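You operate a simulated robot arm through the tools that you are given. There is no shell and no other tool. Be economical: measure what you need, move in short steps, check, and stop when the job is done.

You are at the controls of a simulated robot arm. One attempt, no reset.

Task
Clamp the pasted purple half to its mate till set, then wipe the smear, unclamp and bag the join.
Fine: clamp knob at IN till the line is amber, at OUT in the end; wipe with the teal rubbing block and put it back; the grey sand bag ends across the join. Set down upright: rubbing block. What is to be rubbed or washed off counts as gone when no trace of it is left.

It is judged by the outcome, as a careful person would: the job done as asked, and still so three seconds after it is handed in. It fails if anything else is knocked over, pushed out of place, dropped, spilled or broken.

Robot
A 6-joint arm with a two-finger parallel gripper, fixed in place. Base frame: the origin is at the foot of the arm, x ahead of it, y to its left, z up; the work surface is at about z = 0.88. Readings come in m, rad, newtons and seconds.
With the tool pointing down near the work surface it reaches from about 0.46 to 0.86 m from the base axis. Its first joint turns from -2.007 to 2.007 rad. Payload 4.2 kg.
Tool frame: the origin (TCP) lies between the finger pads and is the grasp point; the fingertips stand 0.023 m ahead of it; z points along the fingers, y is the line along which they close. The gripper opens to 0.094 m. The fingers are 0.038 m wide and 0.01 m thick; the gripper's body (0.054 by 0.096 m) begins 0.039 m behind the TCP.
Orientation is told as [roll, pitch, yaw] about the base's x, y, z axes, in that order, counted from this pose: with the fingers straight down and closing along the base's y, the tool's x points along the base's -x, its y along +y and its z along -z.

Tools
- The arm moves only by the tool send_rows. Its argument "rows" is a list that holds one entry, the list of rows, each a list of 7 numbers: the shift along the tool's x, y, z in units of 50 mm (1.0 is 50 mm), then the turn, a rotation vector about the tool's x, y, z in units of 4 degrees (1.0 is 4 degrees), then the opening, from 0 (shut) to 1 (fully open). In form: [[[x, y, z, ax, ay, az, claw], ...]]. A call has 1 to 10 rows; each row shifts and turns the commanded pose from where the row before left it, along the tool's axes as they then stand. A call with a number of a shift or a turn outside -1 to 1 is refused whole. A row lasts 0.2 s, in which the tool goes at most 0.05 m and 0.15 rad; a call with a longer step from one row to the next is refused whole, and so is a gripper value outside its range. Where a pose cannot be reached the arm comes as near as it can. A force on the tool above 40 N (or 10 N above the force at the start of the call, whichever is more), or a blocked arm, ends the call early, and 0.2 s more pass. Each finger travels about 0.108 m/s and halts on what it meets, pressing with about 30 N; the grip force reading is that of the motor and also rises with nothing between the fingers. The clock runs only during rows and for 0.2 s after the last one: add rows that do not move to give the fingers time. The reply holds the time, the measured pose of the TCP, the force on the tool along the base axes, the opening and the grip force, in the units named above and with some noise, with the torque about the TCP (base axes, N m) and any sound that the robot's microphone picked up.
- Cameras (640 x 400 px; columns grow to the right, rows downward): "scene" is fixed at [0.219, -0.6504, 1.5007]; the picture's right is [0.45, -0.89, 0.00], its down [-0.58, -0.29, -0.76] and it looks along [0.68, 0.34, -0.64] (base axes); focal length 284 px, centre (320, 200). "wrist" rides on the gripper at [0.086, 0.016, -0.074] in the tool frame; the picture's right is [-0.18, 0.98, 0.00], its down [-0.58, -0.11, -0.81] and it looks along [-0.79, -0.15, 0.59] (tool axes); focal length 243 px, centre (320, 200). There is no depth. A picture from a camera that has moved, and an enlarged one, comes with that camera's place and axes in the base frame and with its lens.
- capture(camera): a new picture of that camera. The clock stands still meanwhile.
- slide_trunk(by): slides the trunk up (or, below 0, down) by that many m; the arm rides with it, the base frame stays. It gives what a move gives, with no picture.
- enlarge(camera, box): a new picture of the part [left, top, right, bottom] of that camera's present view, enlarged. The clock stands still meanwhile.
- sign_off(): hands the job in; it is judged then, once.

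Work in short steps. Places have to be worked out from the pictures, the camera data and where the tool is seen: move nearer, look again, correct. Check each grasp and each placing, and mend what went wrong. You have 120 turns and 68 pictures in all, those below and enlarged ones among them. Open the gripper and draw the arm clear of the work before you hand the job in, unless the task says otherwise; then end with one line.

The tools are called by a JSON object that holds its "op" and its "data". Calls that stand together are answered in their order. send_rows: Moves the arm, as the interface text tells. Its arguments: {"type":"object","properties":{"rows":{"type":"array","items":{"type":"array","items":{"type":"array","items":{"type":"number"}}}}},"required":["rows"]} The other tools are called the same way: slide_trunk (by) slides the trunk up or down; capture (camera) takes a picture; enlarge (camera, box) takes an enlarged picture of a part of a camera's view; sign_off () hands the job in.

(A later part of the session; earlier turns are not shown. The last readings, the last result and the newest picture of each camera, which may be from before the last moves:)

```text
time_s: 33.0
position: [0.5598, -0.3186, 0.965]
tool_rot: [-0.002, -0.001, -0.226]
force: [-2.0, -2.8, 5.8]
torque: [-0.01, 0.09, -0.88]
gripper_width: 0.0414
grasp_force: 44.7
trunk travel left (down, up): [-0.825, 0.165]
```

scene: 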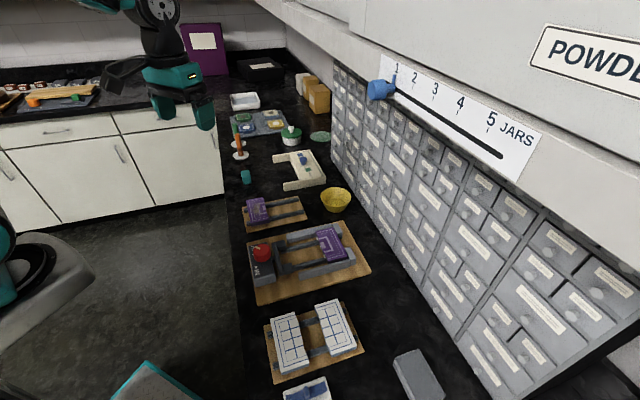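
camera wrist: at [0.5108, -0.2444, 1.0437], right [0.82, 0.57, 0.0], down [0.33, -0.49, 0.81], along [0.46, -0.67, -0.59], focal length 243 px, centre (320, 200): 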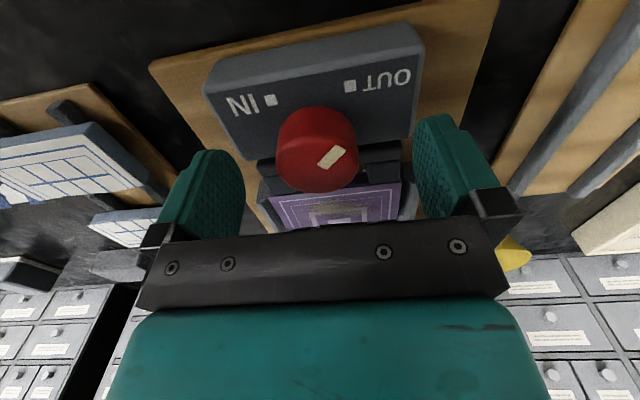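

Knob is turning under torque. Continue the turn.

{"op": "send_rows", "data": {"rows": [[[0, 0, 0, 0, 0, -1, 0.2], [0, 0, 0, 0, 0, -1, 0.2], [0, 0, 0, 0, 0, -1, 0.2], [0, 0, 0, 0, 0, -1, 0.2], [0, 0, 0, 0, 0, -1, 0.2], [0, 0, 0, 0, 0, -1, 0.2], [0, 0, 0, 0, 0, -1, 0.2], [0, 0, 0, 0, 0, -1, 0.2]]]}}

{"op": "capture", "data": {"camera": "wrist"}}

{"op": "enlarge", "data": {"camera": "scene", "box": [220, 210, 350, 300]}}

```text
time_s: 34.8
position: [0.5614, -0.3173, 0.964]
tool_rot: [0.002, 0.001, 0.333]
force: [-0.2, 8.4, 4.3]
torque: [0.19, 0.0, -0.89]
gripper_width: 0.0409
grasp_force: 45.4
trunk travel left (down, up): [-0.825, 0.165]
```

```text
27 pictures are left
camera wrist: at [0.4745, -0.3301, 1.0397], right [-0.15, 0.99, 0.0], down [0.59, 0.09, 0.81], along [0.8, 0.12, -0.59], focal length 243 px, centre (320, 200)
```

wrist: 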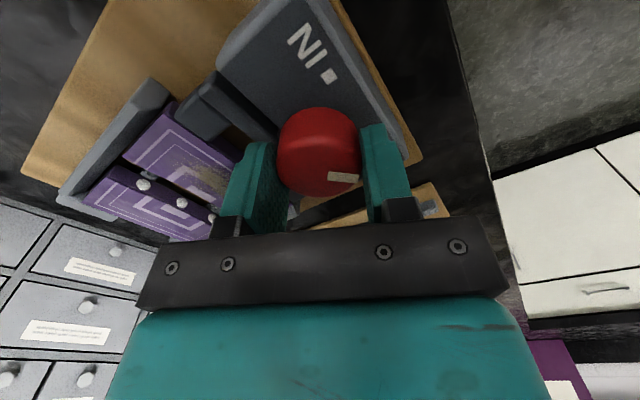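

```text
4.44 times, centred on (285, 255) of scene
camera zoom: at [0.219, -0.6504, 1.5007], right [0.45, -0.89, 0.0], down [-0.58, -0.29, -0.76], along [0.68, 0.34, -0.64], focal length 1262 px, centre (476, -44)
```

zoom: 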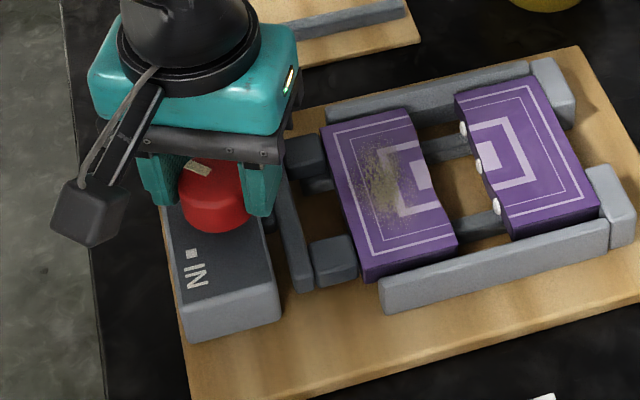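

The pointer hasn't moved: fingers slipped against a stop. The knob must turn the other way (clockwise, like a screw). Try clockwise and check.

{"op": "send_rows", "data": {"rows": [[[0, 0, 0, 0, 0, 1, 0.2], [0, 0, 0, 0, 0, 1, 0.2], [0, 0, 0, 0, 0, 1, 0.2], [0, 0, 0, 0, 0, 1, 0.2], [0, 0, 0, 0, 0, 1, 0.2], [0, 0, 0, 0, 0, 1, 0.2], [0, 0, 0, 0, 0, 1, 0.2], [0, 0, 0, 0, 0, 1, 0.2]]]}}

{"op": "capture", "data": {"camera": "wrist"}}

```text
time_s: 36.6
position: [0.5624, -0.3187, 0.9645]
tool_rot: [0.0, 0.001, -0.227]
force: [8.6, -6.7, -17.0]
torque: [-0.48, -1.12, 0.05]
gripper_width: 0.0409
grasp_force: 44.3
trunk travel left (down, up): [-0.825, 0.165]
```

```text
25 pictures are left
camera wrist: at [0.4809, -0.2828, 1.0397], right [0.4, 0.92, 0.0], down [0.54, -0.24, 0.81], along [0.74, -0.32, -0.59], focal length 243 px, centre (320, 200)
```

wrist: 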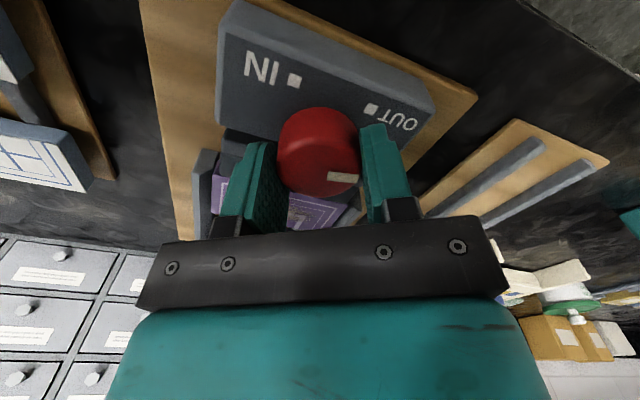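

Now it turns clockwise with the gripper. Continue and check the jaw.

{"op": "send_rows", "data": {"rows": [[[0, 0, 0, 0, 0, 1, 0.2], [0, 0, 0, 0, 0, 1, 0.2], [0, 0, 0, 0, 0, 1, 0.2], [0, 0, 0, 0, 0, 1, 0.2], [0, 0, 0, 0, 0, 1, 0.2], [0, 0, 0, 0, 0, 1, 0.2], [0, 0, 0, 0, 0, 1, 0.2], [0, 0, 0, 0, 0, 1, 0.2]]]}}

{"op": "enlarge", "data": {"camera": "scene", "box": [220, 210, 350, 300]}}

```text
time_s: 38.4
position: [0.5612, -0.3203, 0.9645]
tool_rot: [0.0, -0.001, -0.787]
force: [3.3, -19.4, 0.1]
torque: [0.33, 0.78, 0.09]
gripper_width: 0.0411
grasp_force: 45.4
trunk travel left (down, up): [-0.825, 0.165]
```

```text
4.44 times, centred on (285, 255) of scene
camera zoom: at [0.219, -0.6504, 1.5007], right [0.45, -0.89, 0.0], down [-0.58, -0.29, -0.76], along [0.68, 0.34, -0.64], focal length 1262 px, centre (476, -44)
```

zoom: 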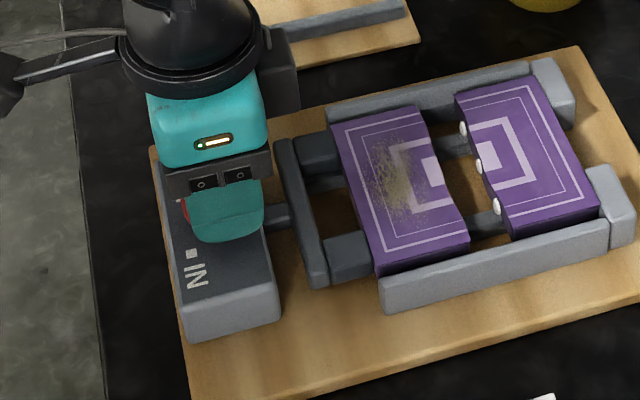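

The jaw advances and pushes the mate. Continue turning clockwise.

{"op": "send_rows", "data": {"rows": [[[0, 0.03, 0, 0, 0, 1, 0.2], [0, 0.03, 0, 0, 0, 1, 0.2], [0, 0, 0, 0, 0, 1, 0.2], [0, 0, 0, 0, 0, 1, 0.2], [0, 0, 0, 0, 0, 1, 0.2], [0, 0, 0, 0, 0, 1, 0.2], [0, 0, 0, 0, 0, 1, 0.2], [0, 0, 0, 0, 0, 1, 0.2], [0, 0, 0, 0, 0, 1, 0.2], [0, 0, 0, 0, 0, 1, 0.2]]]}}

{"op": "send_rows", "data": {"rows": [[[0, 0, 0, 0, 0, 1, 0.2], [0, 0, 0, 0, 0, 1, 0.2], [0, 0, 0, 0, 0, 1, 0.2], [0, 0, 0, 0, 0, 1, 0.2], [0, 0, 0, 0, 0, 1, 0.2], [0, 0, 0, 0, 0, 1, 0.2], [0, 0, 0, 0, 0, 1, 0.2], [0, 0, 0, 0, 0, 0, 0.2]]]}}

```text
time_s: 40.4
position: [0.5602, -0.3208, 0.9637]
tool_rot: [-0.012, -0.008, -1.394]
force: [-10.3, -6.6, 9.6]
torque: [-1.0, 0.65, -0.03]
gripper_width: 0.0412
grasp_force: 45.5
trunk travel left (down, up): [-0.825, 0.165]
stopped in row 9: the force on the tool passed its limit at 41 N (the readings are from after the stop); the commanded pose is now the measured one
```

```text
time_s: 42.2
position: [0.5586, -0.3204, 0.9638]
tool_rot: [-0.008, -0.012, -1.884]
force: [-29.2, -9.7, 17.3]
torque: [0.6, 0.75, 0.0]
gripper_width: 0.0409
grasp_force: 45.5
trunk travel left (down, up): [-0.825, 0.165]
```

About 127° turned. Release, lift and swing back to regrasp.

{"op": "send_rows", "data": {"rows": [[[0, 0, 0, 0, 0, 0, 0.9], [0, 0, 0, 0, 0, 0, 0.9], [0, 0, -0.4, 0, 0, 0, 0.9], [0, 0, -0.4, 0, 0, 0, 0.9], [0, 0, 0, 0, 0, -1, 0.9], [0, 0, 0, 0, 0, -1, 0.9], [0, 0, 0, 0, 0, -1, 0.9], [0, 0, 0, 0, 0, -1, 0.9], [0, 0, 0, 0, 0, -1, 0.9], [0, 0, 0, 0, 0, -1, 0.9]]]}}

{"op": "send_rows", "data": {"rows": [[[0, 0, 0, 0, 0, -1, 0.9], [0, 0, 0, 0, 0, -1, 0.9], [0, 0, 0, 0, 0, -1, 0.9], [0, 0, 0, 0, 0, -1, 0.9], [0, 0, 0, 0, 0, -1, 0.9], [0, 0, 0, 0, 0, -1, 0.9], [0, 0, 0, 0, 0, -1, 0.9], [0, 0, 0, 0, 0, -1, 0.9], [0, 0, 0, 0, 0, -1, 0.9], [0, 0, 0, 0, 0, -1, 0.9]]]}}

{"op": "send_rows", "data": {"rows": [[[0, 0, 0, 0, 0, -1, 0.9], [0, 0, 0, 0, 0, -1, 0.9], [0, 0, 0, 0, 0, -1, 0.9], [0, 0, 0, 0, 0, -1, 0.9], [0, 0, 0, 0, 0, -1, 0.9], [0, 0, 0, 0, 0, -1, 0.9], [0, 0, 0, 0, 0, -1, 0.9], [0, 0, 0, 0, 0, -1, 0.9], [0, 0, 0, 0, 0, -1, 0.9], [0, 0, 0, 0, 0, -1, 0.9]]]}}

{"op": "send_rows", "data": {"rows": [[[0, 0, 0, 0, 0, -1, 0.9], [0, 0, 0, 0, 0, -1, 0.9], [0, 0, 0, 0, 0, -1, 0.9], [0, 0, 0, 0, 0, -1, 0.9], [0, 0, 0, 0, 0, -1, 0.9], [0, 0, 0, 0, 0, -1, 0.9], [0, 0, 0, 0, 0, -1, 0.9], [0, 0, 0, 0, 0, -1, 0.9], [0, 0, 0, 0, 0, -1, 0.9], [0, 0, 0, 0, 0, 0, 0.9]]]}}

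{"op": "capture", "data": {"camera": "wrist"}}

```text
time_s: 44.4
position: [0.5633, -0.3197, 1.0042]
tool_rot: [-0.011, -0.006, -1.463]
force: [0.2, -0.1, 0.4]
torque: [0.0, -0.01, -0.01]
gripper_width: 0.0845
grasp_force: 0.1
trunk travel left (down, up): [-0.825, 0.165]
```

```text
time_s: 46.6
position: [0.5609, -0.3177, 1.0043]
tool_rot: [-0.012, 0.001, -0.764]
force: [0.3, 0.5, 0.1]
torque: [0.02, 0.01, -0.02]
gripper_width: 0.0846
grasp_force: 0.2
trunk travel left (down, up): [-0.825, 0.165]
```

```text
time_s: 48.8
position: [0.5624, -0.3194, 1.0047]
tool_rot: [-0.006, 0.01, -0.065]
force: [0.1, -0.6, 0.8]
torque: [-0.01, 0.01, 0.02]
gripper_width: 0.0847
grasp_force: 0.1
trunk travel left (down, up): [-0.825, 0.165]
```

```text
time_s: 51.0
position: [0.5621, -0.3195, 1.0034]
tool_rot: [0.0, 0.011, 0.562]
force: [-0.2, 0.4, -0.3]
torque: [-0.01, -0.02, -0.02]
gripper_width: 0.0847
grasp_force: 0.1
trunk travel left (down, up): [-0.825, 0.165]
```

```text
23 pictures are left
camera wrist: at [0.4808, -0.3501, 1.0798], right [-0.37, 0.93, 0.0], down [0.56, 0.22, 0.8], along [0.74, 0.29, -0.6], focal length 243 px, centre (320, 200)
```

wrist: 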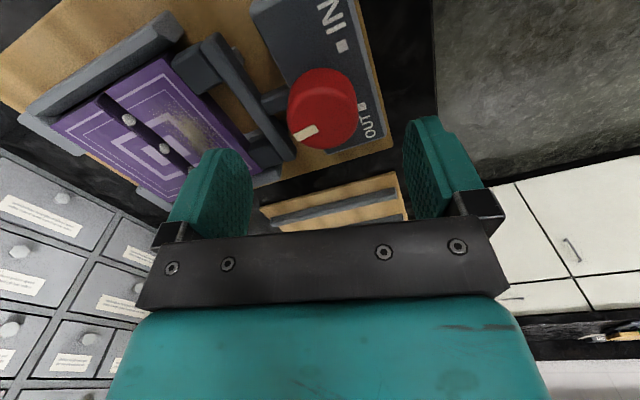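

Pointer now at about -42° (consistent, no slip). Descend, regrasp, and turn ~140° further.

{"op": "send_rows", "data": {"rows": [[[0, 0, 0.4, 0, 0, 0, 0.9], [0, 0, 0.4, 0, 0, 0, 0.9], [0, 0, 0, 0, 0, 0, 0.2], [0, 0, 0, 0, 0, 0, 0.2], [0, 0, 0, 0, 0, 0, 0.2], [0, 0, 0, 0, 0, 0, 0.2]]]}}

{"op": "send_rows", "data": {"rows": [[[0, 0, 0, 0, 0, 1, 0.2], [0, 0, 0, 0, 0, 1, 0.2], [0, 0, 0, 0, 0, 1, 0.2], [0, 0, 0, 0, 0, 1, 0.2], [0, 0, 0, 0, 0, 1, 0.2], [0, 0, 0, 0, 0, 1, 0.2], [0, 0, 0, 0, 0, 1, 0.2], [0, 0, 0, 0, 0, 1, 0.2], [0, 0, 0, 0, 0, 1, 0.2], [0, 0, 0, 0, 0, 1, 0.2]]]}}

{"op": "send_rows", "data": {"rows": [[[0, 0, 0, 0, 0, 1, 0.2], [0, 0, 0, 0, 0, 1, 0.2], [0, 0, 0, 0, 0, 1, 0.2], [0, 0, 0, 0, 0, 1, 0.2], [0, 0, 0, 0, 0, 1, 0.2], [0, 0, 0, 0, 0, 1, 0.2], [0, 0, 0, 0, 0, 1, 0.2], [0, 0, 0, 0, 0, 1, 0.2], [0, 0, 0, 0, 0, 1, 0.2], [0, 0, 0, 0, 0, 0, 0.2]]]}}

{"op": "capture", "data": {"camera": "wrist"}}

```text
time_s: 52.4
position: [0.5607, -0.3179, 0.9616]
tool_rot: [0.004, 0.01, 0.563]
force: [-8.0, 15.0, -0.4]
torque: [0.6, 0.14, 0.04]
gripper_width: 0.0409
grasp_force: 45.0
trunk travel left (down, up): [-0.825, 0.165]
```

```text
time_s: 54.6
position: [0.5613, -0.32, 0.9636]
tool_rot: [-0.006, 0.01, -0.138]
force: [-4.6, 18.0, -27.7]
torque: [0.3, 0.62, 0.05]
gripper_width: 0.0413
grasp_force: 45.4
trunk travel left (down, up): [-0.825, 0.165]
```

```text
time_s: 56.8
position: [0.5609, -0.3186, 0.9642]
tool_rot: [-0.009, -0.001, -0.769]
force: [-7.5, -0.8, -9.9]
torque: [0.43, 0.81, -0.05]
gripper_width: 0.0411
grasp_force: 44.8
trunk travel left (down, up): [-0.825, 0.165]
```

```text
22 pictures are left
camera wrist: at [0.5105, -0.2465, 1.0391], right [0.81, 0.58, -0.01], down [0.35, -0.48, 0.81], along [0.46, -0.66, -0.59], focal length 243 px, centre (320, 200)
```

wrist: 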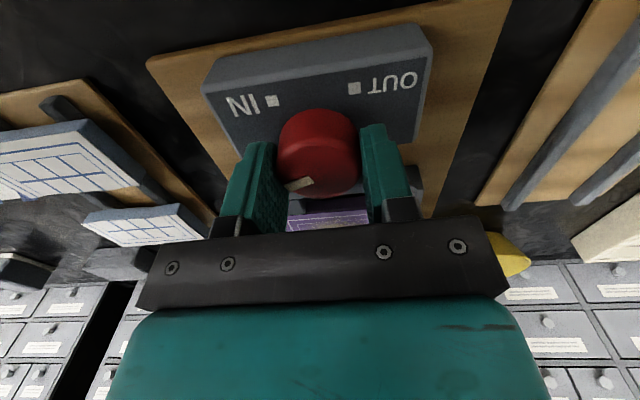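

Pointer ~-118°. Turn on ~13 units and watch the torque.

{"op": "send_rows", "data": {"rows": [[[0, 0, 0, 0, 0, 1, 0.2], [0, 0, 0, 0, 0, 1, 0.2], [0, 0, 0, 0, 0, 1, 0.2], [0, 0, 0, 0, 0, 1, 0.2], [0, 0, 0, 0, 0, 1, 0.2], [0, 0, 0, 0, 0, 1, 0.2], [0, 0, 0, 0, 0, 1, 0.2]]]}}

{"op": "send_rows", "data": {"rows": [[[0, 0, 0, 0, 0, 1, 0.2], [0, 0, 0, 0, 0, 1, 0.2], [0, 0, 0, 0, 0, 1, 0.2], [0, 0, 0, 0, 0, 1, 0.2], [0, 0, 0, 0, 0, 1, 0.2], [0, 0, 0, 0, 0, 1, 0.2], [0, 0, 0, 0, 0, 0, 0.2]]]}}

{"op": "capture", "data": {"camera": "wrist"}}

```text
time_s: 58.4
position: [0.5589, -0.3206, 0.9641]
tool_rot: [-0.011, -0.006, -1.258]
force: [-16.8, -7.3, 22.1]
torque: [0.68, 1.08, 0.07]
gripper_width: 0.041
grasp_force: 44.5
trunk travel left (down, up): [-0.825, 0.165]
```

```text
time_s: 60.0
position: [0.5594, -0.3213, 0.9643]
tool_rot: [-0.011, -0.01, -1.676]
force: [-25.6, -9.5, 10.0]
torque: [0.72, 0.61, 0.01]
gripper_width: 0.0411
grasp_force: 44.6
trunk travel left (down, up): [-0.825, 0.165]
```

```text
21 pictures are left
camera wrist: at [0.5854, -0.2345, 1.0383], right [0.96, -0.29, -0.01], down [-0.16, -0.56, 0.81], along [-0.24, -0.78, -0.58], focal length 243 px, centre (320, 200)
```

wrist: 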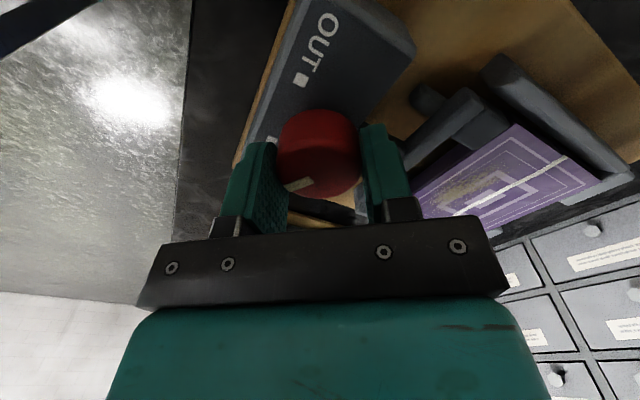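

The halves have met (white glue line). Turn the last ~15° until the stop at IN.

{"op": "send_rows", "data": {"rows": [[[0, 0, 0, 0, 0, 1, 0.2], [0, 0, 0, 0, 0, 1, 0.2], [0, 0, 0, 0, 0, 0, 0.2]]]}}

{"op": "send_rows", "data": {"rows": [[[0, 0, 0, 0, 0, 1, 0.2], [0, 0, 0, 0, 0, 1, 0.2], [0, 0, 0, 0, 0, 0, 0.2]]]}}

```text
time_s: 60.8
position: [0.5587, -0.3202, 0.964]
tool_rot: [-0.009, -0.01, -1.816]
force: [-29.2, -9.6, 14.2]
torque: [0.59, 0.58, 0.08]
gripper_width: 0.0409
grasp_force: 44.8
trunk travel left (down, up): [-0.825, 0.165]
```

```text
time_s: 61.6
position: [0.5604, -0.3197, 0.9637]
tool_rot: [-0.009, -0.009, -1.95]
force: [-28.8, 1.2, 3.0]
torque: [-0.59, 0.78, 0.96]
gripper_width: 0.0412
grasp_force: 44.9
trunk travel left (down, up): [-0.825, 0.165]
```

Torque 0.96: the stop at IN is reached. Release, lift and look.

{"op": "send_rows", "data": {"rows": [[[0, 0, 0, 0, 0, 0, 0.9], [0, 0, 0, 0, 0, 0, 0.9], [0, 0, -0.4, 0, 0, 0, 0.9], [0, 0, -0.6, 0, 0, 0, 1], [0, 0, -0.8, 0, 0, -1, 1], [0, 0, -0.8, 0, 0, -1, 1], [0, 0, 0, 0, 0, -1, 1], [0, 0, 0, 0, 0, -1, 1], [0, 0, 0, 0, 0, -1, 1], [0, 0, 0, 0, 0, -1, 1]]]}}

{"op": "send_rows", "data": {"rows": [[[0, 0, 0, 0, 0, -1, 1], [0, 0, 0, 0, 0, -1, 1], [0, 0, 0, 0, 0, -1, 1], [0, 0, 0, 0, 0, -1, 1], [0, 0, 0, 0, 0, -1, 1], [0, 0, 0, 0, 0, -1, 1], [0, 0, 0, 0, 0, -1, 1], [0, 0, 0, 0, 0, -1, 1], [0, 0, 0, 0, 0, -1, 1], [0, 0, 0, 0, 0, -1, 1]]]}}

{"op": "capture", "data": {"camera": "wrist"}}

```text
time_s: 63.8
position: [0.5616, -0.3183, 1.093]
tool_rot: [-0.009, -0.006, -1.533]
force: [-0.1, 0.5, -0.1]
torque: [0.05, -0.03, -0.03]
gripper_width: 0.094
grasp_force: 0.1
trunk travel left (down, up): [-0.825, 0.165]
```

```text
time_s: 66.0
position: [0.5626, -0.3189, 1.0942]
tool_rot: [-0.009, 0.003, -0.834]
force: [-1.2, -0.2, 0.5]
torque: [-0.05, -0.01, 0.0]
gripper_width: 0.0939
grasp_force: 0.1
trunk travel left (down, up): [-0.825, 0.165]
```

```text
20 pictures are left
camera wrist: at [0.5167, -0.2421, 1.1693], right [0.85, 0.52, -0.01], down [0.32, -0.5, 0.81], along [0.42, -0.69, -0.59], focal length 243 px, centre (320, 200)
```

wrist: 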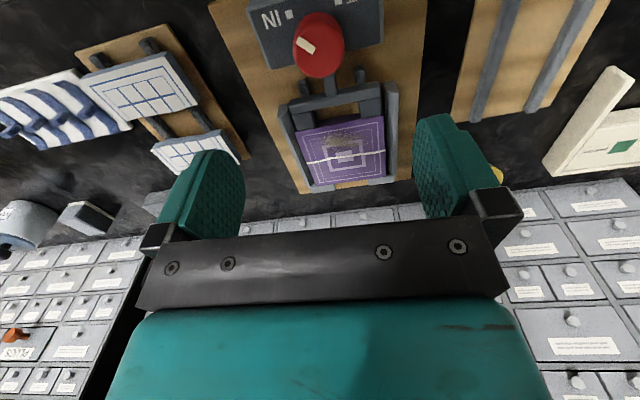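

Knob points at IN, halves closed. Time for setting will pass while I fetch the teal block at about (0.85,-0.033). Turn to yaw 0 and go look at it.

{"op": "send_rows", "data": {"rows": [[[0, 0, 0, 0, 0, -1, 1], [0, 0, 0, 0, 0, -1, 1], [0, 0, 0, 0, 0, -1, 1], [0, 0, 0, 0, 0, -1, 1], [0, 0, 0, 0, 0, -1, 1], [0, 0, 0, 0, 0, -1, 1], [0, 0, 0, 0, 0, -1, 1], [0, 0, 0, 0, 0, -1, 1], [0, 0, 0, 0, 0, -1, 1], [0, 0, 0, 0, 0, -1, 1]]]}}

{"op": "send_rows", "data": {"rows": [[[0, 0, 0, 0, 0, -1, 1], [0, 0, 0, 0, 0, -0.95, 1], [-0.4, 0.77, 0.1, 0, 0, 0, 1], [-0.4, 0.77, 0.1, 0, 0, 0, 1], [-0.4, 0.77, 0.1, 0, 0, 0, 1], [-0.4, 0.77, 0.1, 0, 0, 0, 1], [-0.4, 0.77, 0.1, 0, 0, 0, 1], [-0.4, 0.77, 0.1, 0, 0, 0, 1], [-0.4, 0.77, 0.1, 0, 0, 0, 1], [0, 0, 0, 0, 0, 0, 1]]]}}

{"op": "capture", "data": {"camera": "wrist"}}

```text
time_s: 68.2
position: [0.5615, -0.3195, 1.092]
tool_rot: [-0.007, 0.009, -0.135]
force: [-0.2, -0.2, 0.1]
torque: [-0.02, 0.04, 0.0]
gripper_width: 0.0942
grasp_force: 0.0
trunk travel left (down, up): [-0.825, 0.165]
```

```text
time_s: 70.4
position: [0.7028, -0.0506, 1.0569]
tool_rot: [-0.007, 0.01, 0.0]
force: [0.4, 0.1, -0.3]
torque: [0.02, 0.01, -0.02]
gripper_width: 0.0939
grasp_force: 0.0
trunk travel left (down, up): [-0.825, 0.165]
```

```text
19 pictures are left
camera wrist: at [0.6169, -0.032, 1.1319], right [0.18, 0.98, -0.01], down [0.59, -0.1, 0.8], along [0.79, -0.15, -0.6], focal length 243 px, centre (320, 200)
```

wrist: 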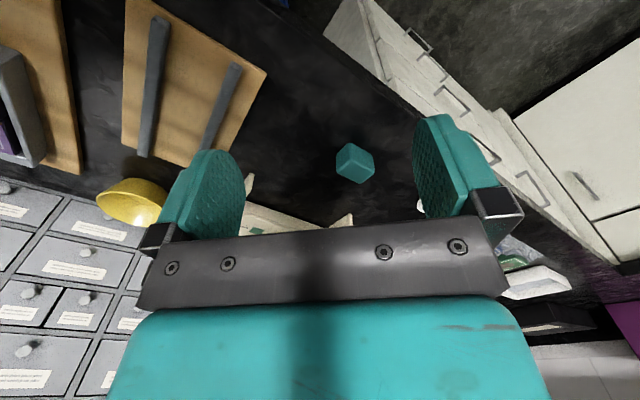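

{"op": "enlarge", "data": {"camera": "wrist", "box": [315, 130, 395, 195]}}

```text
6.15 times, centred on (355, 162) of wrist
camera zoom: at [0.6169, -0.032, 1.1319], right [0.18, 0.98, -0.01], down [0.59, -0.1, 0.8], along [0.79, -0.15, -0.6], focal length 1493 px, centre (105, 431)
```

zoom: 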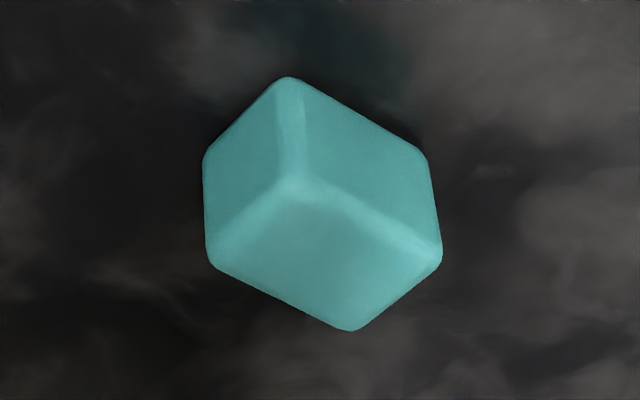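

The block is a plain box: centre (0.855,-0.0305), 28×39×32 mm, short side along the -45° direction. I'll go above it with yaw +45°.

{"op": "send_rows", "data": {"rows": [[[-0.76, 0.1, 0.28, -0.1, -0.14, 0, 1], [-0.76, 0.1, 0.28, 0, 0, 0, 1], [-0.76, 0.1, 0.28, 0, 0, 0, 1], [-0.76, 0.1, 0.28, 0, 0, 0, 1], [0, 0, 0, 0, 0, -1, 1], [0, 0, 0, 0, 0, -1, 1], [0, 0, 0, 0, 0, -1, 1], [0, 0, 0, 0, 0, -1, 1], [0, 0, 0, 0, 0, -1, 1], [0, 0, 0, 0, 0, -1, 1]]]}}

{"op": "send_rows", "data": {"rows": [[[0, 0, 0, 0, 0, -1, 1], [0, 0, 0, 0, 0, -1, 1], [0, 0, 0, 0, 0, -1, 1], [0, 0, 0, 0, 0, -1, 1], [0, 0, 0, 0, 0, -1, 1], [0, 0, 0, 0, 0, -0.4, 1], [0, 0, 0, 0, 0, 0, 1]]]}}

{"op": "capture", "data": {"camera": "wrist"}}

```text
time_s: 72.6
position: [0.8533, -0.0305, 1.0003]
tool_rot: [0.0, -0.002, 0.419]
force: [0.2, 0.0, -0.9]
torque: [-0.01, 0.01, 0.0]
gripper_width: 0.0939
grasp_force: 0.1
trunk travel left (down, up): [-0.825, 0.165]
```

```text
time_s: 74.2
position: [0.8547, -0.0299, 0.9994]
tool_rot: [0.002, -0.002, 0.794]
force: [-0.9, 0.3, 0.7]
torque: [-0.03, -0.02, -0.01]
gripper_width: 0.0942
grasp_force: 0.0
trunk travel left (down, up): [-0.825, 0.165]
```

```text
17 pictures are left
camera wrist: at [0.7826, -0.079, 1.0747], right [-0.57, 0.82, 0.0], down [0.48, 0.34, 0.81], along [0.66, 0.46, -0.59], focal length 243 px, centre (320, 200)
```

wrist: 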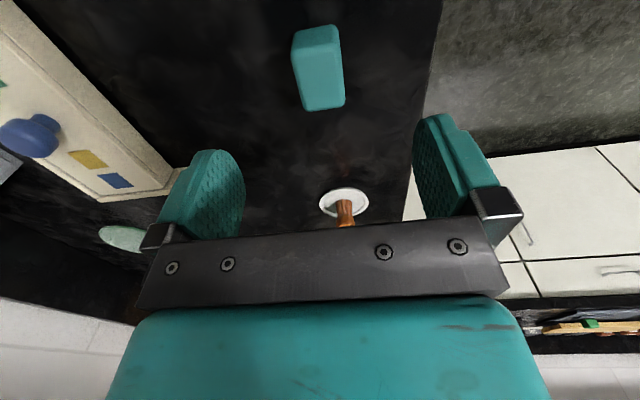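

Block centred beneath. Descend and grasp with tips ~10 mm above the counter.

{"op": "send_rows", "data": {"rows": [[[0, 0, 0.6, 0, 0, 0, 1], [0, 0, 0.6, 0, 0, 0, 1], [0, 0, 0.4, 0, 0, 0, 1], [0, 0, 0.13, 0, 0, 0, 1], [0, 0, 0, 0, 0, 0, 0.6], [0, 0, 0, 0, 0, 0, 0.15], [0, 0, 0, 0, 0, 0, 0.15], [0, 0, 0, 0, 0, 0, 0.15]]]}}

{"op": "capture", "data": {"camera": "wrist"}}

```text
time_s: 76.0
position: [0.8562, -0.0298, 0.9114]
tool_rot: [0.0, -0.002, 0.796]
force: [1.1, -1.0, -0.2]
torque: [-0.02, -0.02, -0.01]
gripper_width: 0.0314
grasp_force: 30.0
trunk travel left (down, up): [-0.825, 0.165]
```

```text
16 pictures are left
camera wrist: at [0.7836, -0.0794, 0.9878], right [-0.57, 0.82, 0.0], down [0.48, 0.34, 0.81], along [0.66, 0.46, -0.59], focal length 243 px, centre (320, 200)
```

wrist: 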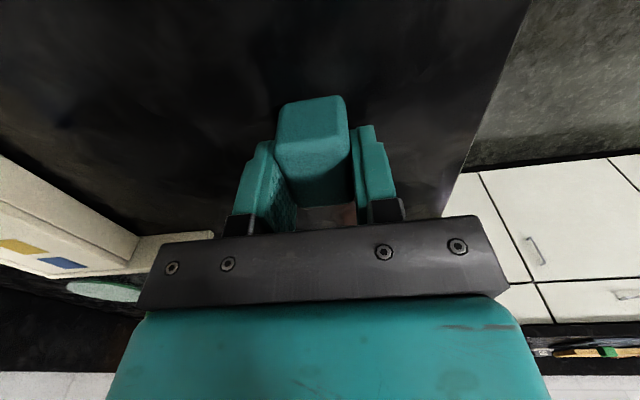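

Gripped (0.031). Lift and carry to above the smear, then check the glue line colour.

{"op": "send_rows", "data": {"rows": [[[0, 0, -0.4, 0, 0, 0, 0.15], [0, 0, -0.8, 0, 0, 0, 0.15], [0, 0, -0.8, 0, 0, 0, 0.15], [0, 0, 0, 0, 0, 0, 0.15]]]}}

{"op": "send_rows", "data": {"rows": [[[0.83, -0.236, 0, 0, 0, 0, 0.15], [0.83, -0.236, 0, 0, 0, 0, 0.15], [0.83, -0.236, 0, 0, 0, 0, 0.15], [0.83, -0.236, 0, 0, 0, 0, 0.15], [0.83, -0.236, 0, 0, 0, 0, 0.15], [0.83, -0.236, 0, 0, 0, 0, 0.15], [0.83, -0.236, 0, 0, 0, 0, 0.15], [0.83, -0.236, 0, 0, 0, 0, 0.15], [0.83, -0.236, 0, 0, 0, 0, 0.15], [0.83, -0.236, 0, 0, 0, 0.15, 0.15]]]}}

{"op": "enlarge", "data": {"camera": "scene", "box": [220, 190, 380, 300]}}

```text
time_s: 77.0
position: [0.8545, -0.0317, 1.0126]
tool_rot: [-0.001, 0.0, 0.795]
force: [-0.3, 0.6, -1.1]
torque: [0.01, 0.01, 0.0]
gripper_width: 0.0314
grasp_force: 29.1
trunk travel left (down, up): [-0.825, 0.165]
```

```text
time_s: 79.2
position: [0.6476, -0.4093, 1.0121]
tool_rot: [-0.002, -0.001, 0.787]
force: [0.3, 1.1, -2.0]
torque: [-0.04, 0.03, 0.02]
gripper_width: 0.0312
grasp_force: 29.8
trunk travel left (down, up): [-0.825, 0.165]
```

```text
3.64 times, centred on (300, 245) of scene
camera zoom: at [0.219, -0.6504, 1.5007], right [0.45, -0.89, 0.0], down [-0.58, -0.29, -0.76], along [0.68, 0.34, -0.64], focal length 1032 px, centre (393, 36)
```

zoom: 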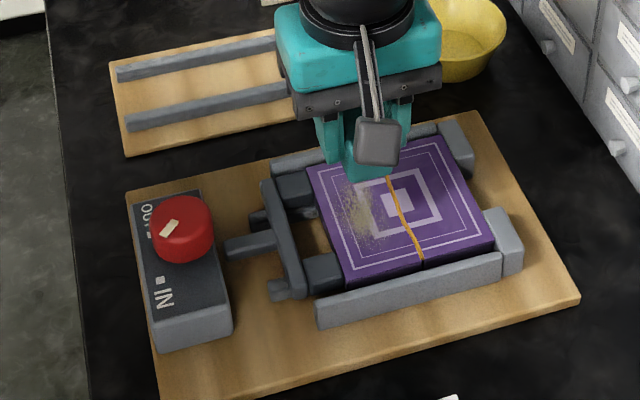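

The line is amber: set. Lower the block onto the smear until light contact.

{"op": "send_rows", "data": {"rows": [[[0, 0, 0.5, 0, 0, 0, 0.15], [0, 0, 0.4, 0, 0, 0, 0.15], [0, 0, 0.16, 0, 0, 0, 0.15], [0, 0, 0.06, 0, 0, 0, 0.15], [0, 0, 0, 0, 0, 0, 0.15]]]}}

```text
time_s: 80.4
position: [0.6496, -0.4087, 0.9564]
tool_rot: [0.0, -0.002, 0.786]
force: [-0.2, 1.0, -0.6]
torque: [-0.01, 0.03, 0.01]
gripper_width: 0.0312
grasp_force: 29.8
trunk travel left (down, up): [-0.825, 0.165]
```

{"op": "send_rows", "data": {"rows": [[[0, 0, 0.04, 0, 0, 0, 0.15], [0, 0, 0.03, 0, 0, 0, 0.15], [0, 0, 0, 0, 0, 0, 0.15]]]}}

```text
time_s: 81.2
position: [0.6496, -0.4082, 0.9527]
tool_rot: [-0.001, -0.002, 0.787]
force: [-0.5, -1.2, 0.2]
torque: [0.0, 0.0, -0.01]
gripper_width: 0.0312
grasp_force: 29.5
trunk travel left (down, up): [-0.825, 0.165]
```

Not in contact yet; keep lowering in small steps.

{"op": "send_rows", "data": {"rows": [[[0, 0, 0.03, 0, 0, 0, 0.15], [0, 0, 0.03, 0, 0, 0, 0.15], [0, 0, 0, 0, 0, 0, 0.15]]]}}

{"op": "send_rows", "data": {"rows": [[[0, 0, 0.03, 0, 0, 0, 0.15], [0, 0, 0.02, 0, 0, 0, 0.15], [0, 0, 0, 0, 0, 0, 0.15]]]}}

```text
time_s: 82.0
position: [0.6484, -0.4089, 0.9527]
tool_rot: [-0.003, -0.002, 0.785]
force: [0.5, 2.5, 24.6]
torque: [0.09, 0.15, -0.03]
gripper_width: 0.0313
grasp_force: 29.9
trunk travel left (down, up): [-0.825, 0.165]
```

```text
time_s: 82.5
position: [0.6487, -0.4097, 0.9527]
tool_rot: [-0.004, -0.002, 0.785]
force: [-8.4, 8.3, 21.0]
torque: [0.19, 0.34, -0.03]
gripper_width: 0.0312
grasp_force: 29.8
trunk travel left (down, up): [-0.825, 0.165]
stopped in row 2: the force on the tool passed its limit at 42 N (the readings are from after the stop); the commanded pose is now the measured one
```

Contact at z≈0.9527 (surface ≈0.921). Ease off 1 mm and rub back and forth over the smear.

{"op": "send_rows", "data": {"rows": [[[0, 0, -0.02, 0, 0, 0, 0.15], [0, 0.13, 0, 0, 0, 0, 0.15], [0, 0.13, 0, 0, 0, 0, 0.15], [0.25, 0, 0, 0, 0, 0, 0.15], [0.3, 0, 0, 0, 0, 0, 0.15], [-0.3, 0, 0, 0, 0, 0, 0.15], [-0.3, 0, 0, 0, 0, 0, 0.15], [-0.3, 0, 0, 0, 0, 0, 0.15], [-0.2, 0, 0, 0, 0, 0, 0.15], [0, 0, 0, 0, 0, 0, 0.15]]]}}

{"op": "send_rows", "data": {"rows": [[[0, -0.18, 0, 0, 0, 0, 0.15], [0.3, 0, 0, 0, 0, 0, 0.15], [0.3, 0, 0, 0, 0, 0, 0.15], [0.3, 0, 0, 0, 0, 0, 0.15], [0.2, 0, 0, 0, 0, 0, 0.15], [0, -0.14, 0, 0, 0, 0, 0.15], [-0.3, 0, 0, 0, 0, 0, 0.15], [-0.3, 0, 0, 0, 0, 0, 0.15], [-0.3, 0, 0, 0, 0, 0, 0.15], [-0.2, 0, 0, 0, 0, 0, 0.15]]]}}

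```text
time_s: 83.6
position: [0.6357, -0.402, 0.9531]
tool_rot: [-0.009, -0.017, 0.801]
force: [16.7, 17.8, -1.0]
torque: [0.55, -0.54, -0.4]
gripper_width: 0.0313
grasp_force: 30.4
trunk travel left (down, up): [-0.825, 0.165]
stopped in row 5: the force on the tool passed its limit at 46 N (the readings are from after the stop); the commanded pose is now the measured one
```

```text
time_s: 84.0
position: [0.6366, -0.403, 0.9521]
tool_rot: [0.007, -0.021, 0.803]
force: [2.5, 19.4, 14.0]
torque: [0.25, -0.03, -0.5]
gripper_width: 0.0313
grasp_force: 29.6
trunk travel left (down, up): [-0.825, 0.165]
stopped in row 1: the force on the tool passed its limit at 45 N (the readings are from after the stop); the commanded pose is now the measured one
```

The rear finger likely catches between the jaw pads. Lift, and look at the state.

{"op": "send_rows", "data": {"rows": [[[0, 0, -0.1, 0, 0, 0, 0.15], [0, 0, -0.4, 0, 0, 0, 0.15], [0, 0, -0.7, 0, 0, 0, 0.15], [0, 0, 0, 0, 0, 0, 0.15]]]}}

{"op": "enlarge", "data": {"camera": "wrist", "box": [160, 0, 480, 210]}}

```text
time_s: 85.0
position: [0.6328, -0.4067, 1.0126]
tool_rot: [0.006, -0.018, 0.8]
force: [-0.5, 1.1, -0.7]
torque: [0.0, -0.01, 0.01]
gripper_width: 0.031
grasp_force: 30.1
trunk travel left (down, up): [-0.825, 0.165]
```

```text
1.90 times, centred on (320, 105) of wrist
camera zoom: at [0.5612, -0.4577, 1.086], right [-0.58, 0.82, 0.01], down [0.48, 0.33, 0.82], along [0.66, 0.47, -0.58], focal length 462 px, centre (320, 381)
```

zoom: 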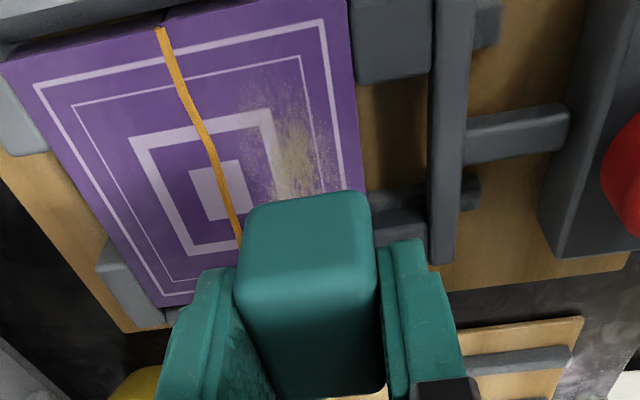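

The smear is lighter already. I'll turn the tool to yaw -45° (block long side along the jig axis) so fingers clear the jaw pads.

{"op": "send_rows", "data": {"rows": [[[0, 0, 0, 0, 0, 1, 0.15], [0, 0, 0, 0, 0, 1, 0.15], [0, 0, 0, 0, 0, 1, 0.15], [0, 0, 0, 0, 0, 1, 0.15], [0, 0, 0, 0, 0, 1, 0.15], [0, 0, 0, 0, 0, 1, 0.15], [0, 0, 0, 0, 0, 1, 0.15], [0, 0, 0, 0, 0, 1, 0.15], [0, 0, 0, 0, 0, 1, 0.15], [0, 0, 0, 0, 0, 1, 0.15]]]}}

{"op": "send_rows", "data": {"rows": [[[0, 0, 0, 0, 0, 1, 0.15], [0, 0, 0, 0, 0, 1, 0.15], [0, 0, 0, 0, 0, 1, 0.15], [0, 0, 0, 0, 0, 1, 0.15], [0, 0, 0, 0, 0, 1, 0.15], [0, 0, 0, 0, 0, 1, 0.15], [0, 0, 0, 0, 0, 1, 0.15], [0, 0, 0, 0, 0, 1, 0.15], [0, 0, 0, 0, 0, 1, 0.15], [0, 0, 0, 0, 0, 1, 0.15]]]}}

{"op": "send_rows", "data": {"rows": [[[0, 0, 0, 0, 0, 1, 0.15], [0, 0, 0, 0, 0, 1, 0.15], [0, 0, 0, 0, 0, 0.7, 0.15], [0, 0, 0, 0, 0, 0, 0.15]]]}}

```text
time_s: 87.2
position: [0.6367, -0.4073, 1.0125]
tool_rot: [0.015, -0.011, 0.101]
force: [0.4, 0.5, -1.3]
torque: [-0.01, 0.01, 0.04]
gripper_width: 0.0311
grasp_force: 29.8
trunk travel left (down, up): [-0.825, 0.165]
```

```text
time_s: 89.4
position: [0.6369, -0.4051, 1.0115]
tool_rot: [0.017, 0.003, -0.597]
force: [0.1, 0.2, -0.5]
torque: [0.01, 0.02, 0.0]
gripper_width: 0.0313
grasp_force: 30.0
trunk travel left (down, up): [-0.825, 0.165]
```

```text
time_s: 90.4
position: [0.6369, -0.4056, 1.0111]
tool_rot: [0.018, 0.008, -0.785]
force: [-0.6, -0.1, -0.4]
torque: [-0.01, 0.0, -0.02]
gripper_width: 0.0309
grasp_force: 29.7
trunk travel left (down, up): [-0.825, 0.165]
```

Correct tilt, shift to a≈0.747 and the near end of the smear, and descend.

{"op": "send_rows", "data": {"rows": [[[-0.2, -0.2, 0, 0.26, -0.115, 0, 0.15], [0, -0.35, 0.4, 0, 0, 0, 0.15], [0, 0, 0.5, 0, 0, 0, 0.15], [0, 0, 0.2, 0, 0, 0, 0.15], [0, 0, 0, 0, 0, 0, 0.15]]]}}

{"op": "enlarge", "data": {"camera": "wrist", "box": [200, 40, 440, 220]}}

```text
time_s: 91.6
position: [0.6231, -0.4331, 0.9577]
tool_rot: [0.0, -0.003, -0.783]
force: [0.9, -0.3, -0.2]
torque: [0.01, 0.02, 0.04]
gripper_width: 0.0313
grasp_force: 29.7
trunk travel left (down, up): [-0.825, 0.165]
```

```text
2.22 times, centred on (320, 130) of wrist
camera zoom: at [0.5728, -0.3594, 1.0324], right [0.82, 0.57, 0.0], down [0.33, -0.49, 0.81], along [0.46, -0.67, -0.59], focal length 539 px, centre (320, 356)
```

zoom: 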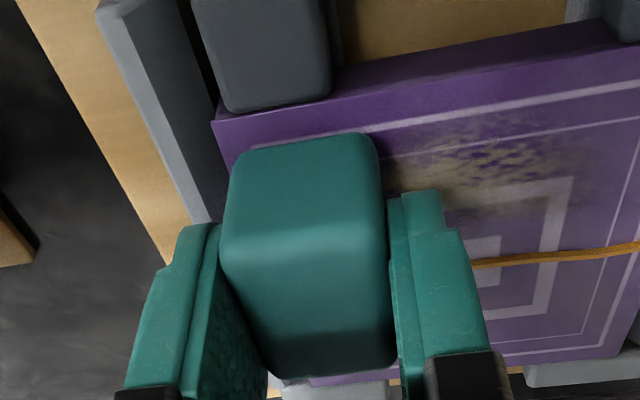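

Good alignment. Lower to contact and sweep along +s.

{"op": "send_rows", "data": {"rows": [[[0, 0, 0.06, 0, 0, 0, 0.15], [0, 0, 0.04, 0, 0, 0, 0.15], [0, 0, 0.02, 0, 0, 0, 0.15], [0, 0, 0, 0, 0, 0, 0.15]]]}}

```text
time_s: 92.6
position: [0.6232, -0.4329, 0.9517]
tool_rot: [0.0, -0.006, -0.786]
force: [2.0, 0.7, 14.6]
torque: [0.26, 0.22, 0.0]
gripper_width: 0.0314
grasp_force: 30.3
trunk travel left (down, up): [-0.825, 0.165]
```

Pressing with ~15 N. Sweep forth and back.

{"op": "send_rows", "data": {"rows": [[[0, 0.2, 0, 0, 0, 0, 0.15], [0, 0.2, 0, 0, 0, 0, 0.15], [0, 0.2, 0, 0, 0, 0, 0.15], [0, 0.2, 0, 0, 0, 0, 0.15], [0, 0.2, 0, 0, 0, 0, 0.15], [0, 0.2, 0, 0, 0, 0, 0.15], [0, 0.2, 0, 0, 0, 0, 0.15], [0, 0, 0, 0, 0, 0, 0.15]]]}}

{"op": "send_rows", "data": {"rows": [[[0, -0.2, 0, 0, 0, 0, 0.15], [0, -0.2, 0, 0, 0, 0, 0.15], [0, -0.2, 0, 0, 0, 0, 0.15], [0, -0.2, 0, 0, 0, 0, 0.15], [0, -0.2, 0, 0, 0, 0, 0.15], [0, -0.2, 0, 0, 0, 0, 0.15], [0, -0.2, 0, 0, 0, 0, 0.15], [0, 0, 0, 0, 0, 0, 0.15]]]}}

{"op": "enlarge", "data": {"camera": "wrist", "box": [200, 40, 440, 220]}}

```text
time_s: 94.4
position: [0.6738, -0.3822, 0.9517]
tool_rot: [-0.002, -0.003, -0.786]
force: [-13.5, -9.7, 26.1]
torque: [0.13, 0.85, 0.41]
gripper_width: 0.0312
grasp_force: 29.7
trunk travel left (down, up): [-0.825, 0.165]
```

```text
time_s: 96.2
position: [0.6247, -0.4308, 0.9509]
tool_rot: [0.002, -0.004, -0.783]
force: [13.4, 14.0, 31.6]
torque: [0.7, 0.01, -0.2]
gripper_width: 0.0312
grasp_force: 30.0
trunk travel left (down, up): [-0.825, 0.165]
```

```text
2.22 times, centred on (320, 130) of wrist
camera zoom: at [0.5741, -0.3576, 1.0263], right [0.82, 0.57, 0.0], down [0.33, -0.49, 0.81], along [0.46, -0.67, -0.59], focal length 539 px, centre (320, 356)
```

zoom: 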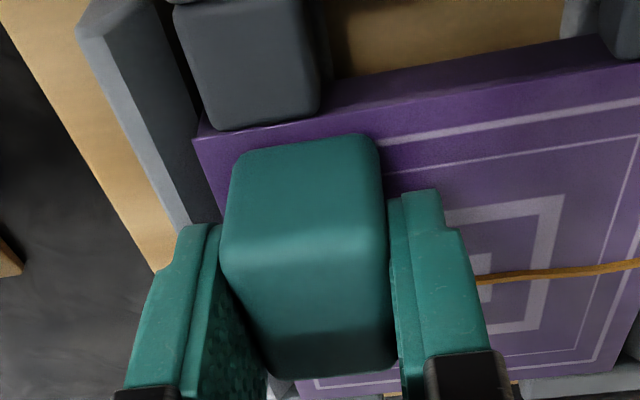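

Visible area is clean. One more pass shifted 4 mm toward the join, with slightly less pressure, then lift and inspect.

{"op": "send_rows", "data": {"rows": [[[-0.08, 0, -0.01, 0, 0, 0, 0.15], [0, 0.2, 0, 0, 0, 0, 0.15], [0, 0.2, 0, 0, 0, 0, 0.15], [0, 0.2, 0, 0, 0, 0, 0.15], [0, 0.2, 0, 0, 0, 0, 0.15], [0, 0.2, 0, 0, 0, 0, 0.15], [0, 0.2, 0, 0, 0, 0, 0.15], [0, 0.2, 0, 0, 0, 0, 0.15], [0, 0, 0, 0, 0, 0, 0.15]]]}}

{"op": "send_rows", "data": {"rows": [[[0, 0, -0.1, 0, 0, 0, 0.15], [0, 0, -0.5, 0, 0, 0, 0.15], [0.4, 0, -0.8, 0, 0, 0, 0.15], [0.5, 0, -0.5, 0, 0, 0, 0.15], [0, 0, 0, 0, 0, 0, 0.15]]]}}

{"op": "enlarge", "data": {"camera": "wrist", "box": [160, 0, 400, 180]}}

```text
time_s: 98.2
position: [0.6753, -0.3883, 0.9505]
tool_rot: [-0.001, -0.005, -0.786]
force: [-14.0, -14.2, 30.8]
torque: [-0.21, 0.54, 0.09]
gripper_width: 0.0313
grasp_force: 30.0
trunk travel left (down, up): [-0.825, 0.165]
```

```text
time_s: 99.4
position: [0.6429, -0.3559, 1.0458]
tool_rot: [-0.001, -0.001, -0.783]
force: [-1.0, -0.4, -1.3]
torque: [-0.01, -0.04, -0.01]
gripper_width: 0.0313
grasp_force: 29.7
trunk travel left (down, up): [-0.825, 0.165]
```

```text
2.22 times, centred on (280, 90) of wrist
camera zoom: at [0.5924, -0.2821, 1.1212], right [0.82, 0.57, 0.0], down [0.33, -0.49, 0.81], along [0.46, -0.67, -0.59], focal length 539 px, centre (409, 444)
```

zoom: 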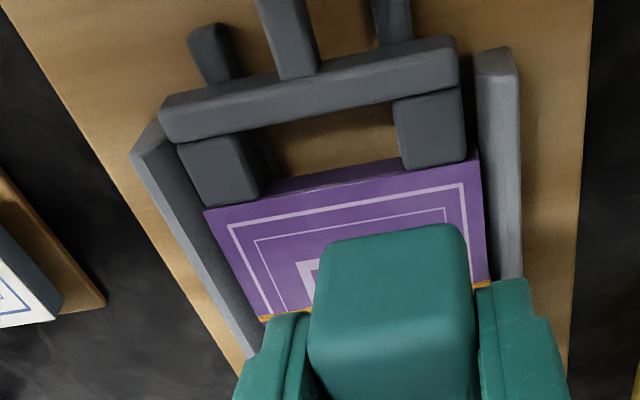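

Wiped area looks clean. Return the block: translate to its spot, then turn back to yaw 45.6°.

{"op": "send_rows", "data": {"rows": [[[0.177, 0.847, 0, 0, 0, 0, 0.15], [0.177, 0.847, 0, 0, 0, 0, 0.15], [0.177, 0.847, 0, 0, 0, 0, 0.15], [0.177, 0.847, 0, 0, 0, 0, 0.15], [0.177, 0.847, 0, 0, 0, 0, 0.15], [0.177, 0.847, 0, 0, 0, 0, 0.15], [0.177, 0.847, 0, 0, 0, 0, 0.15], [0.177, 0.847, 0, 0, 0, 0, 0.15], [0.177, 0.847, 0, 0, 0, -1, 0.15], [0, 0, 0, 0, 0, -1, 0.15]]]}}

{"op": "send_rows", "data": {"rows": [[[0, 0, 0, 0, 0, -1, 0.15], [0, 0, 0, 0, 0, -1, 0.15], [0, 0, 0, 0, 0, -1, 0.15], [0, 0, 0, 0, 0, -1, 0.15], [0, 0, 0, 0, 0, -1, 0.15], [0, 0, 0, 0, 0, -1, 0.15], [0, 0, 0, 0, 0, -1, 0.15], [0, 0, 0, 0, 0, -1, 0.15], [0, 0, 0, 0, 0, -1, 0.15], [0, 0, 0, 0, 0, -1, 0.15]]]}}

{"op": "send_rows", "data": {"rows": [[[0, 0, 0, 0, 0, -1, 0.15], [0, 0, 0, 0, 0, -1, 0.15], [0, 0, 0, 0, 0, -1, 0.15], [0, 0, 0, 0, 0, -1, 0.15], [0, 0, 0, 0, 0, -1, 0.15], [0, 0, 0, 0, 0, -1, 0.15], [0, 0, 0, 0, 0, -1, 0.15], [0, 0, 0, 0, 0, -1, 0.15], [0, 0, 0, 0, 0, -1, 0.15], [0, 0, 0, 0, 0, -0.65, 0.15]]]}}

{"op": "send_rows", "data": {"rows": [[[0, 0, 0, 0, 0, 0, 0.15]]]}}

```text
time_s: 101.6
position: [0.8588, -0.029, 1.0455]
tool_rot: [0.0, -0.002, -0.645]
force: [0.4, 0.1, -0.3]
torque: [0.0, -0.01, 0.0]
gripper_width: 0.0312
grasp_force: 30.2
trunk travel left (down, up): [-0.825, 0.165]
```

```text
time_s: 103.8
position: [0.8576, -0.028, 1.0466]
tool_rot: [-0.001, 0.001, 0.055]
force: [-0.2, -0.7, -0.1]
torque: [-0.04, 0.02, -0.02]
gripper_width: 0.0314
grasp_force: 30.7
trunk travel left (down, up): [-0.825, 0.165]
```

```text
time_s: 106.0
position: [0.8567, -0.0299, 1.0456]
tool_rot: [-0.001, -0.001, 0.728]
force: [-0.2, -0.3, -0.6]
torque: [-0.02, 0.01, 0.04]
gripper_width: 0.0315
grasp_force: 30.0
trunk travel left (down, up): [-0.825, 0.165]
```

```text
time_s: 106.4
position: [0.8575, -0.0291, 1.0451]
tool_rot: [-0.002, 0.001, 0.727]
force: [0.5, -0.5, -0.9]
torque: [0.0, -0.01, -0.02]
gripper_width: 0.0313
grasp_force: 30.0
trunk travel left (down, up): [-0.825, 0.165]
```

Finish the last turn and lower to just above the counter.

{"op": "send_rows", "data": {"rows": [[[0, 0, 0, 0, 0, -1, 0.15], [0, 0, 0.6, 0, 0, 0, 0.15], [0, 0, 0.7, 0, 0, 0, 0.15], [0, 0, 0.7, 0, 0, 0, 0.15], [0, 0, 0.4, 0, 0, 0, 0.15], [0, 0, 0.14, 0, 0, 0, 0.15], [0, 0, 0.06, 0, 0, 0, 0.15], [0, 0, 0.04, 0, 0, 0, 0.15], [0, 0, 0, 0, 0, 0, 0.15]]]}}

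```text
time_s: 108.4
position: [0.8576, -0.0284, 0.914]
tool_rot: [-0.002, 0.002, 0.798]
force: [-0.3, -0.2, -0.6]
torque: [-0.01, -0.04, 0.02]
gripper_width: 0.0313
grasp_force: 30.1
trunk travel left (down, up): [-0.825, 0.165]
```

{"op": "send_rows", "data": {"rows": [[[0, 0, 0.03, 0, 0, 0, 0.15], [0, 0, 0.03, 0, 0, 0, 0.15], [0, 0, 0, 0, 0, 0, 0.15]]]}}

{"op": "send_rows", "data": {"rows": [[[0, 0, 0.02, 0, 0, 0, 0.15], [0, 0, 0, 0, 0, 0, 0.15]]]}}

```text
time_s: 109.2
position: [0.8567, -0.0273, 0.912]
tool_rot: [-0.002, 0.001, 0.797]
force: [-0.2, 1.5, 0.9]
torque: [0.08, 0.01, 0.07]
gripper_width: 0.0312
grasp_force: 30.2
trunk travel left (down, up): [-0.825, 0.165]
```

```text
time_s: 109.8
position: [0.8563, -0.0277, 0.9099]
tool_rot: [-0.004, 0.0, 0.798]
force: [-2.2, 1.4, 9.2]
torque: [0.11, 0.05, 0.04]
gripper_width: 0.031
grasp_force: 29.6
trunk travel left (down, up): [-0.825, 0.165]
```

Contact with the counter. Open gently and rise, then look.

{"op": "send_rows", "data": {"rows": [[[0, 0, 0, 0, 0, 0, 0.4], [0, 0, 0, 0, 0, 0, 0.7], [0, 0, -0.3, 0, 0, 0, 0.9], [0, 0, -0.7, 0, 0, 0, 1], [0, 0, -0.9, 0, 0, 0, 1], [0.5, 0, -0.8, 0, 0, 0, 1], [0, 0, 0, 0, 0, 0, 1]]]}}

{"op": "capture", "data": {"camera": "wrist"}}

```text
time_s: 111.4
position: [0.8402, -0.0455, 1.0434]
tool_rot: [-0.002, -0.001, 0.799]
force: [-0.5, 0.7, 0.4]
torque: [0.0, -0.02, -0.02]
gripper_width: 0.094
grasp_force: 0.0
trunk travel left (down, up): [-0.825, 0.165]
```

```text
10 pictures are left
camera wrist: at [0.7682, -0.0948, 1.1192], right [-0.57, 0.82, 0.0], down [0.48, 0.34, 0.81], along [0.66, 0.46, -0.59], focal length 243 px, centre (320, 200)
```

wrist: 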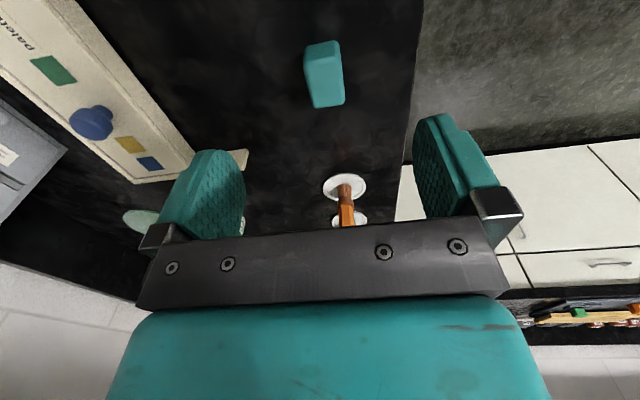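

Block is back upright at its place. Now return to the knob and swing to yaw ≈ -1.6.

{"op": "send_rows", "data": {"rows": [[[0.87, 0.023, 0, 0, 0, 0, 1], [0.87, 0.023, 0, 0, 0, 0, 1], [0.87, 0.023, 0, 0, 0, 0, 1], [0.87, 0.023, 0, 0, 0, 0, 1], [0.87, 0.023, 0, 0, 0, 0, 1], [0.87, 0.023, 0, 0, 0, 0, 1], [0.87, 0.023, 0, 0, 0, 0, 1], [0.87, 0.023, 0, 0, 0, 0, 1], [0.87, 0.023, 0, 0, 0, 1, 1], [0, 0, 0, 0, 0, 1, 1]]]}}

{"op": "send_rows", "data": {"rows": [[[0, 0, 0, 0, 0, 1, 1], [0, 0, 0, 0, 0, 1, 1], [0, 0, 0, 0, 0, 1, 1], [0, 0, 0, 0, 0, 1, 1], [0, 0, 0, 0, 0, 1, 1], [0, 0, 0, 0, 0, 1, 1], [0, 0, 0, 0, 0, 1, 1], [0, 0, 0, 0, 0, 1, 1], [0, 0, 0, 0, 0, 1, 1], [0, 0, 0, 0, 0, 1, 1]]]}}

{"op": "send_rows", "data": {"rows": [[[0, 0, 0, 0, 0, 1, 1], [0, 0, 0, 0, 0, 1, 1], [0, 0, 0, 0, 0, 1, 1], [0, 0, 0, 0, 0, 1, 1], [0, 0, 0, 0, 0, 1, 1], [0, 0, 0, 0, 0, 1, 1], [0, 0, 0, 0, 0, 1, 1], [0, 0, 0, 0, 0, 1, 1], [0, 0, 0, 0, 0, 1, 1], [0, 0, 0, 0, 0, 1, 1]]]}}

{"op": "send_rows", "data": {"rows": [[[0, 0, 0, 0, 0, 1, 1], [0, 0, 0, 0, 0, 1, 1], [0, 0, 0, 0, 0, 1, 1], [0, 0, 0, 0, 0, 1, 1], [0, 0, 0, 0, 0, 1, 1], [0, 0, 0, 0, 0, 1, 1], [0, 0, 0, 0, 0, 1, 1], [0, 0, 0, 0, 0, 1, 1], [0, 0, 0, 0, 0, 1, 1], [0, 0, 0, 0, 0, 1, 1]]]}}

{"op": "send_rows", "data": {"rows": [[[0, 0, 0, 0, 0, 1, 1], [0, 0, 0, 0, 0, 1, 1], [0, 0, 0, 0, 0, 0, 1]]]}}

```text
time_s: 113.6
position: [0.56, -0.3205, 1.0421]
tool_rot: [-0.003, -0.001, 0.656]
force: [-0.4, -0.5, -0.3]
torque: [0.01, -0.01, 0.02]
gripper_width: 0.094
grasp_force: 0.0
trunk travel left (down, up): [-0.825, 0.165]
```

```text
time_s: 115.8
position: [0.5584, -0.3189, 1.0444]
tool_rot: [-0.002, -0.002, -0.043]
force: [0.3, -0.1, -0.3]
torque: [-0.01, -0.03, 0.02]
gripper_width: 0.094
grasp_force: 0.2
trunk travel left (down, up): [-0.825, 0.165]
```

```text
time_s: 118.0
position: [0.5583, -0.3198, 1.045]
tool_rot: [0.001, -0.002, -0.739]
force: [-0.1, 0.8, -0.1]
torque: [0.03, -0.01, -0.01]
gripper_width: 0.094
grasp_force: 0.0
trunk travel left (down, up): [-0.825, 0.165]
```

```text
time_s: 120.2
position: [0.5592, -0.3185, 1.0438]
tool_rot: [0.0, -0.003, -1.438]
force: [0.3, 0.1, 0.2]
torque: [-0.03, 0.04, -0.01]
gripper_width: 0.0942
grasp_force: 0.0
trunk travel left (down, up): [-0.825, 0.165]
```

```text
time_s: 121.0
position: [0.5578, -0.3184, 1.0455]
tool_rot: [0.0, -0.002, -1.58]
force: [-0.3, -0.5, -0.6]
torque: [-0.04, -0.02, -0.01]
gripper_width: 0.0941
grasp_force: 0.1
trunk travel left (down, up): [-0.825, 0.165]
```

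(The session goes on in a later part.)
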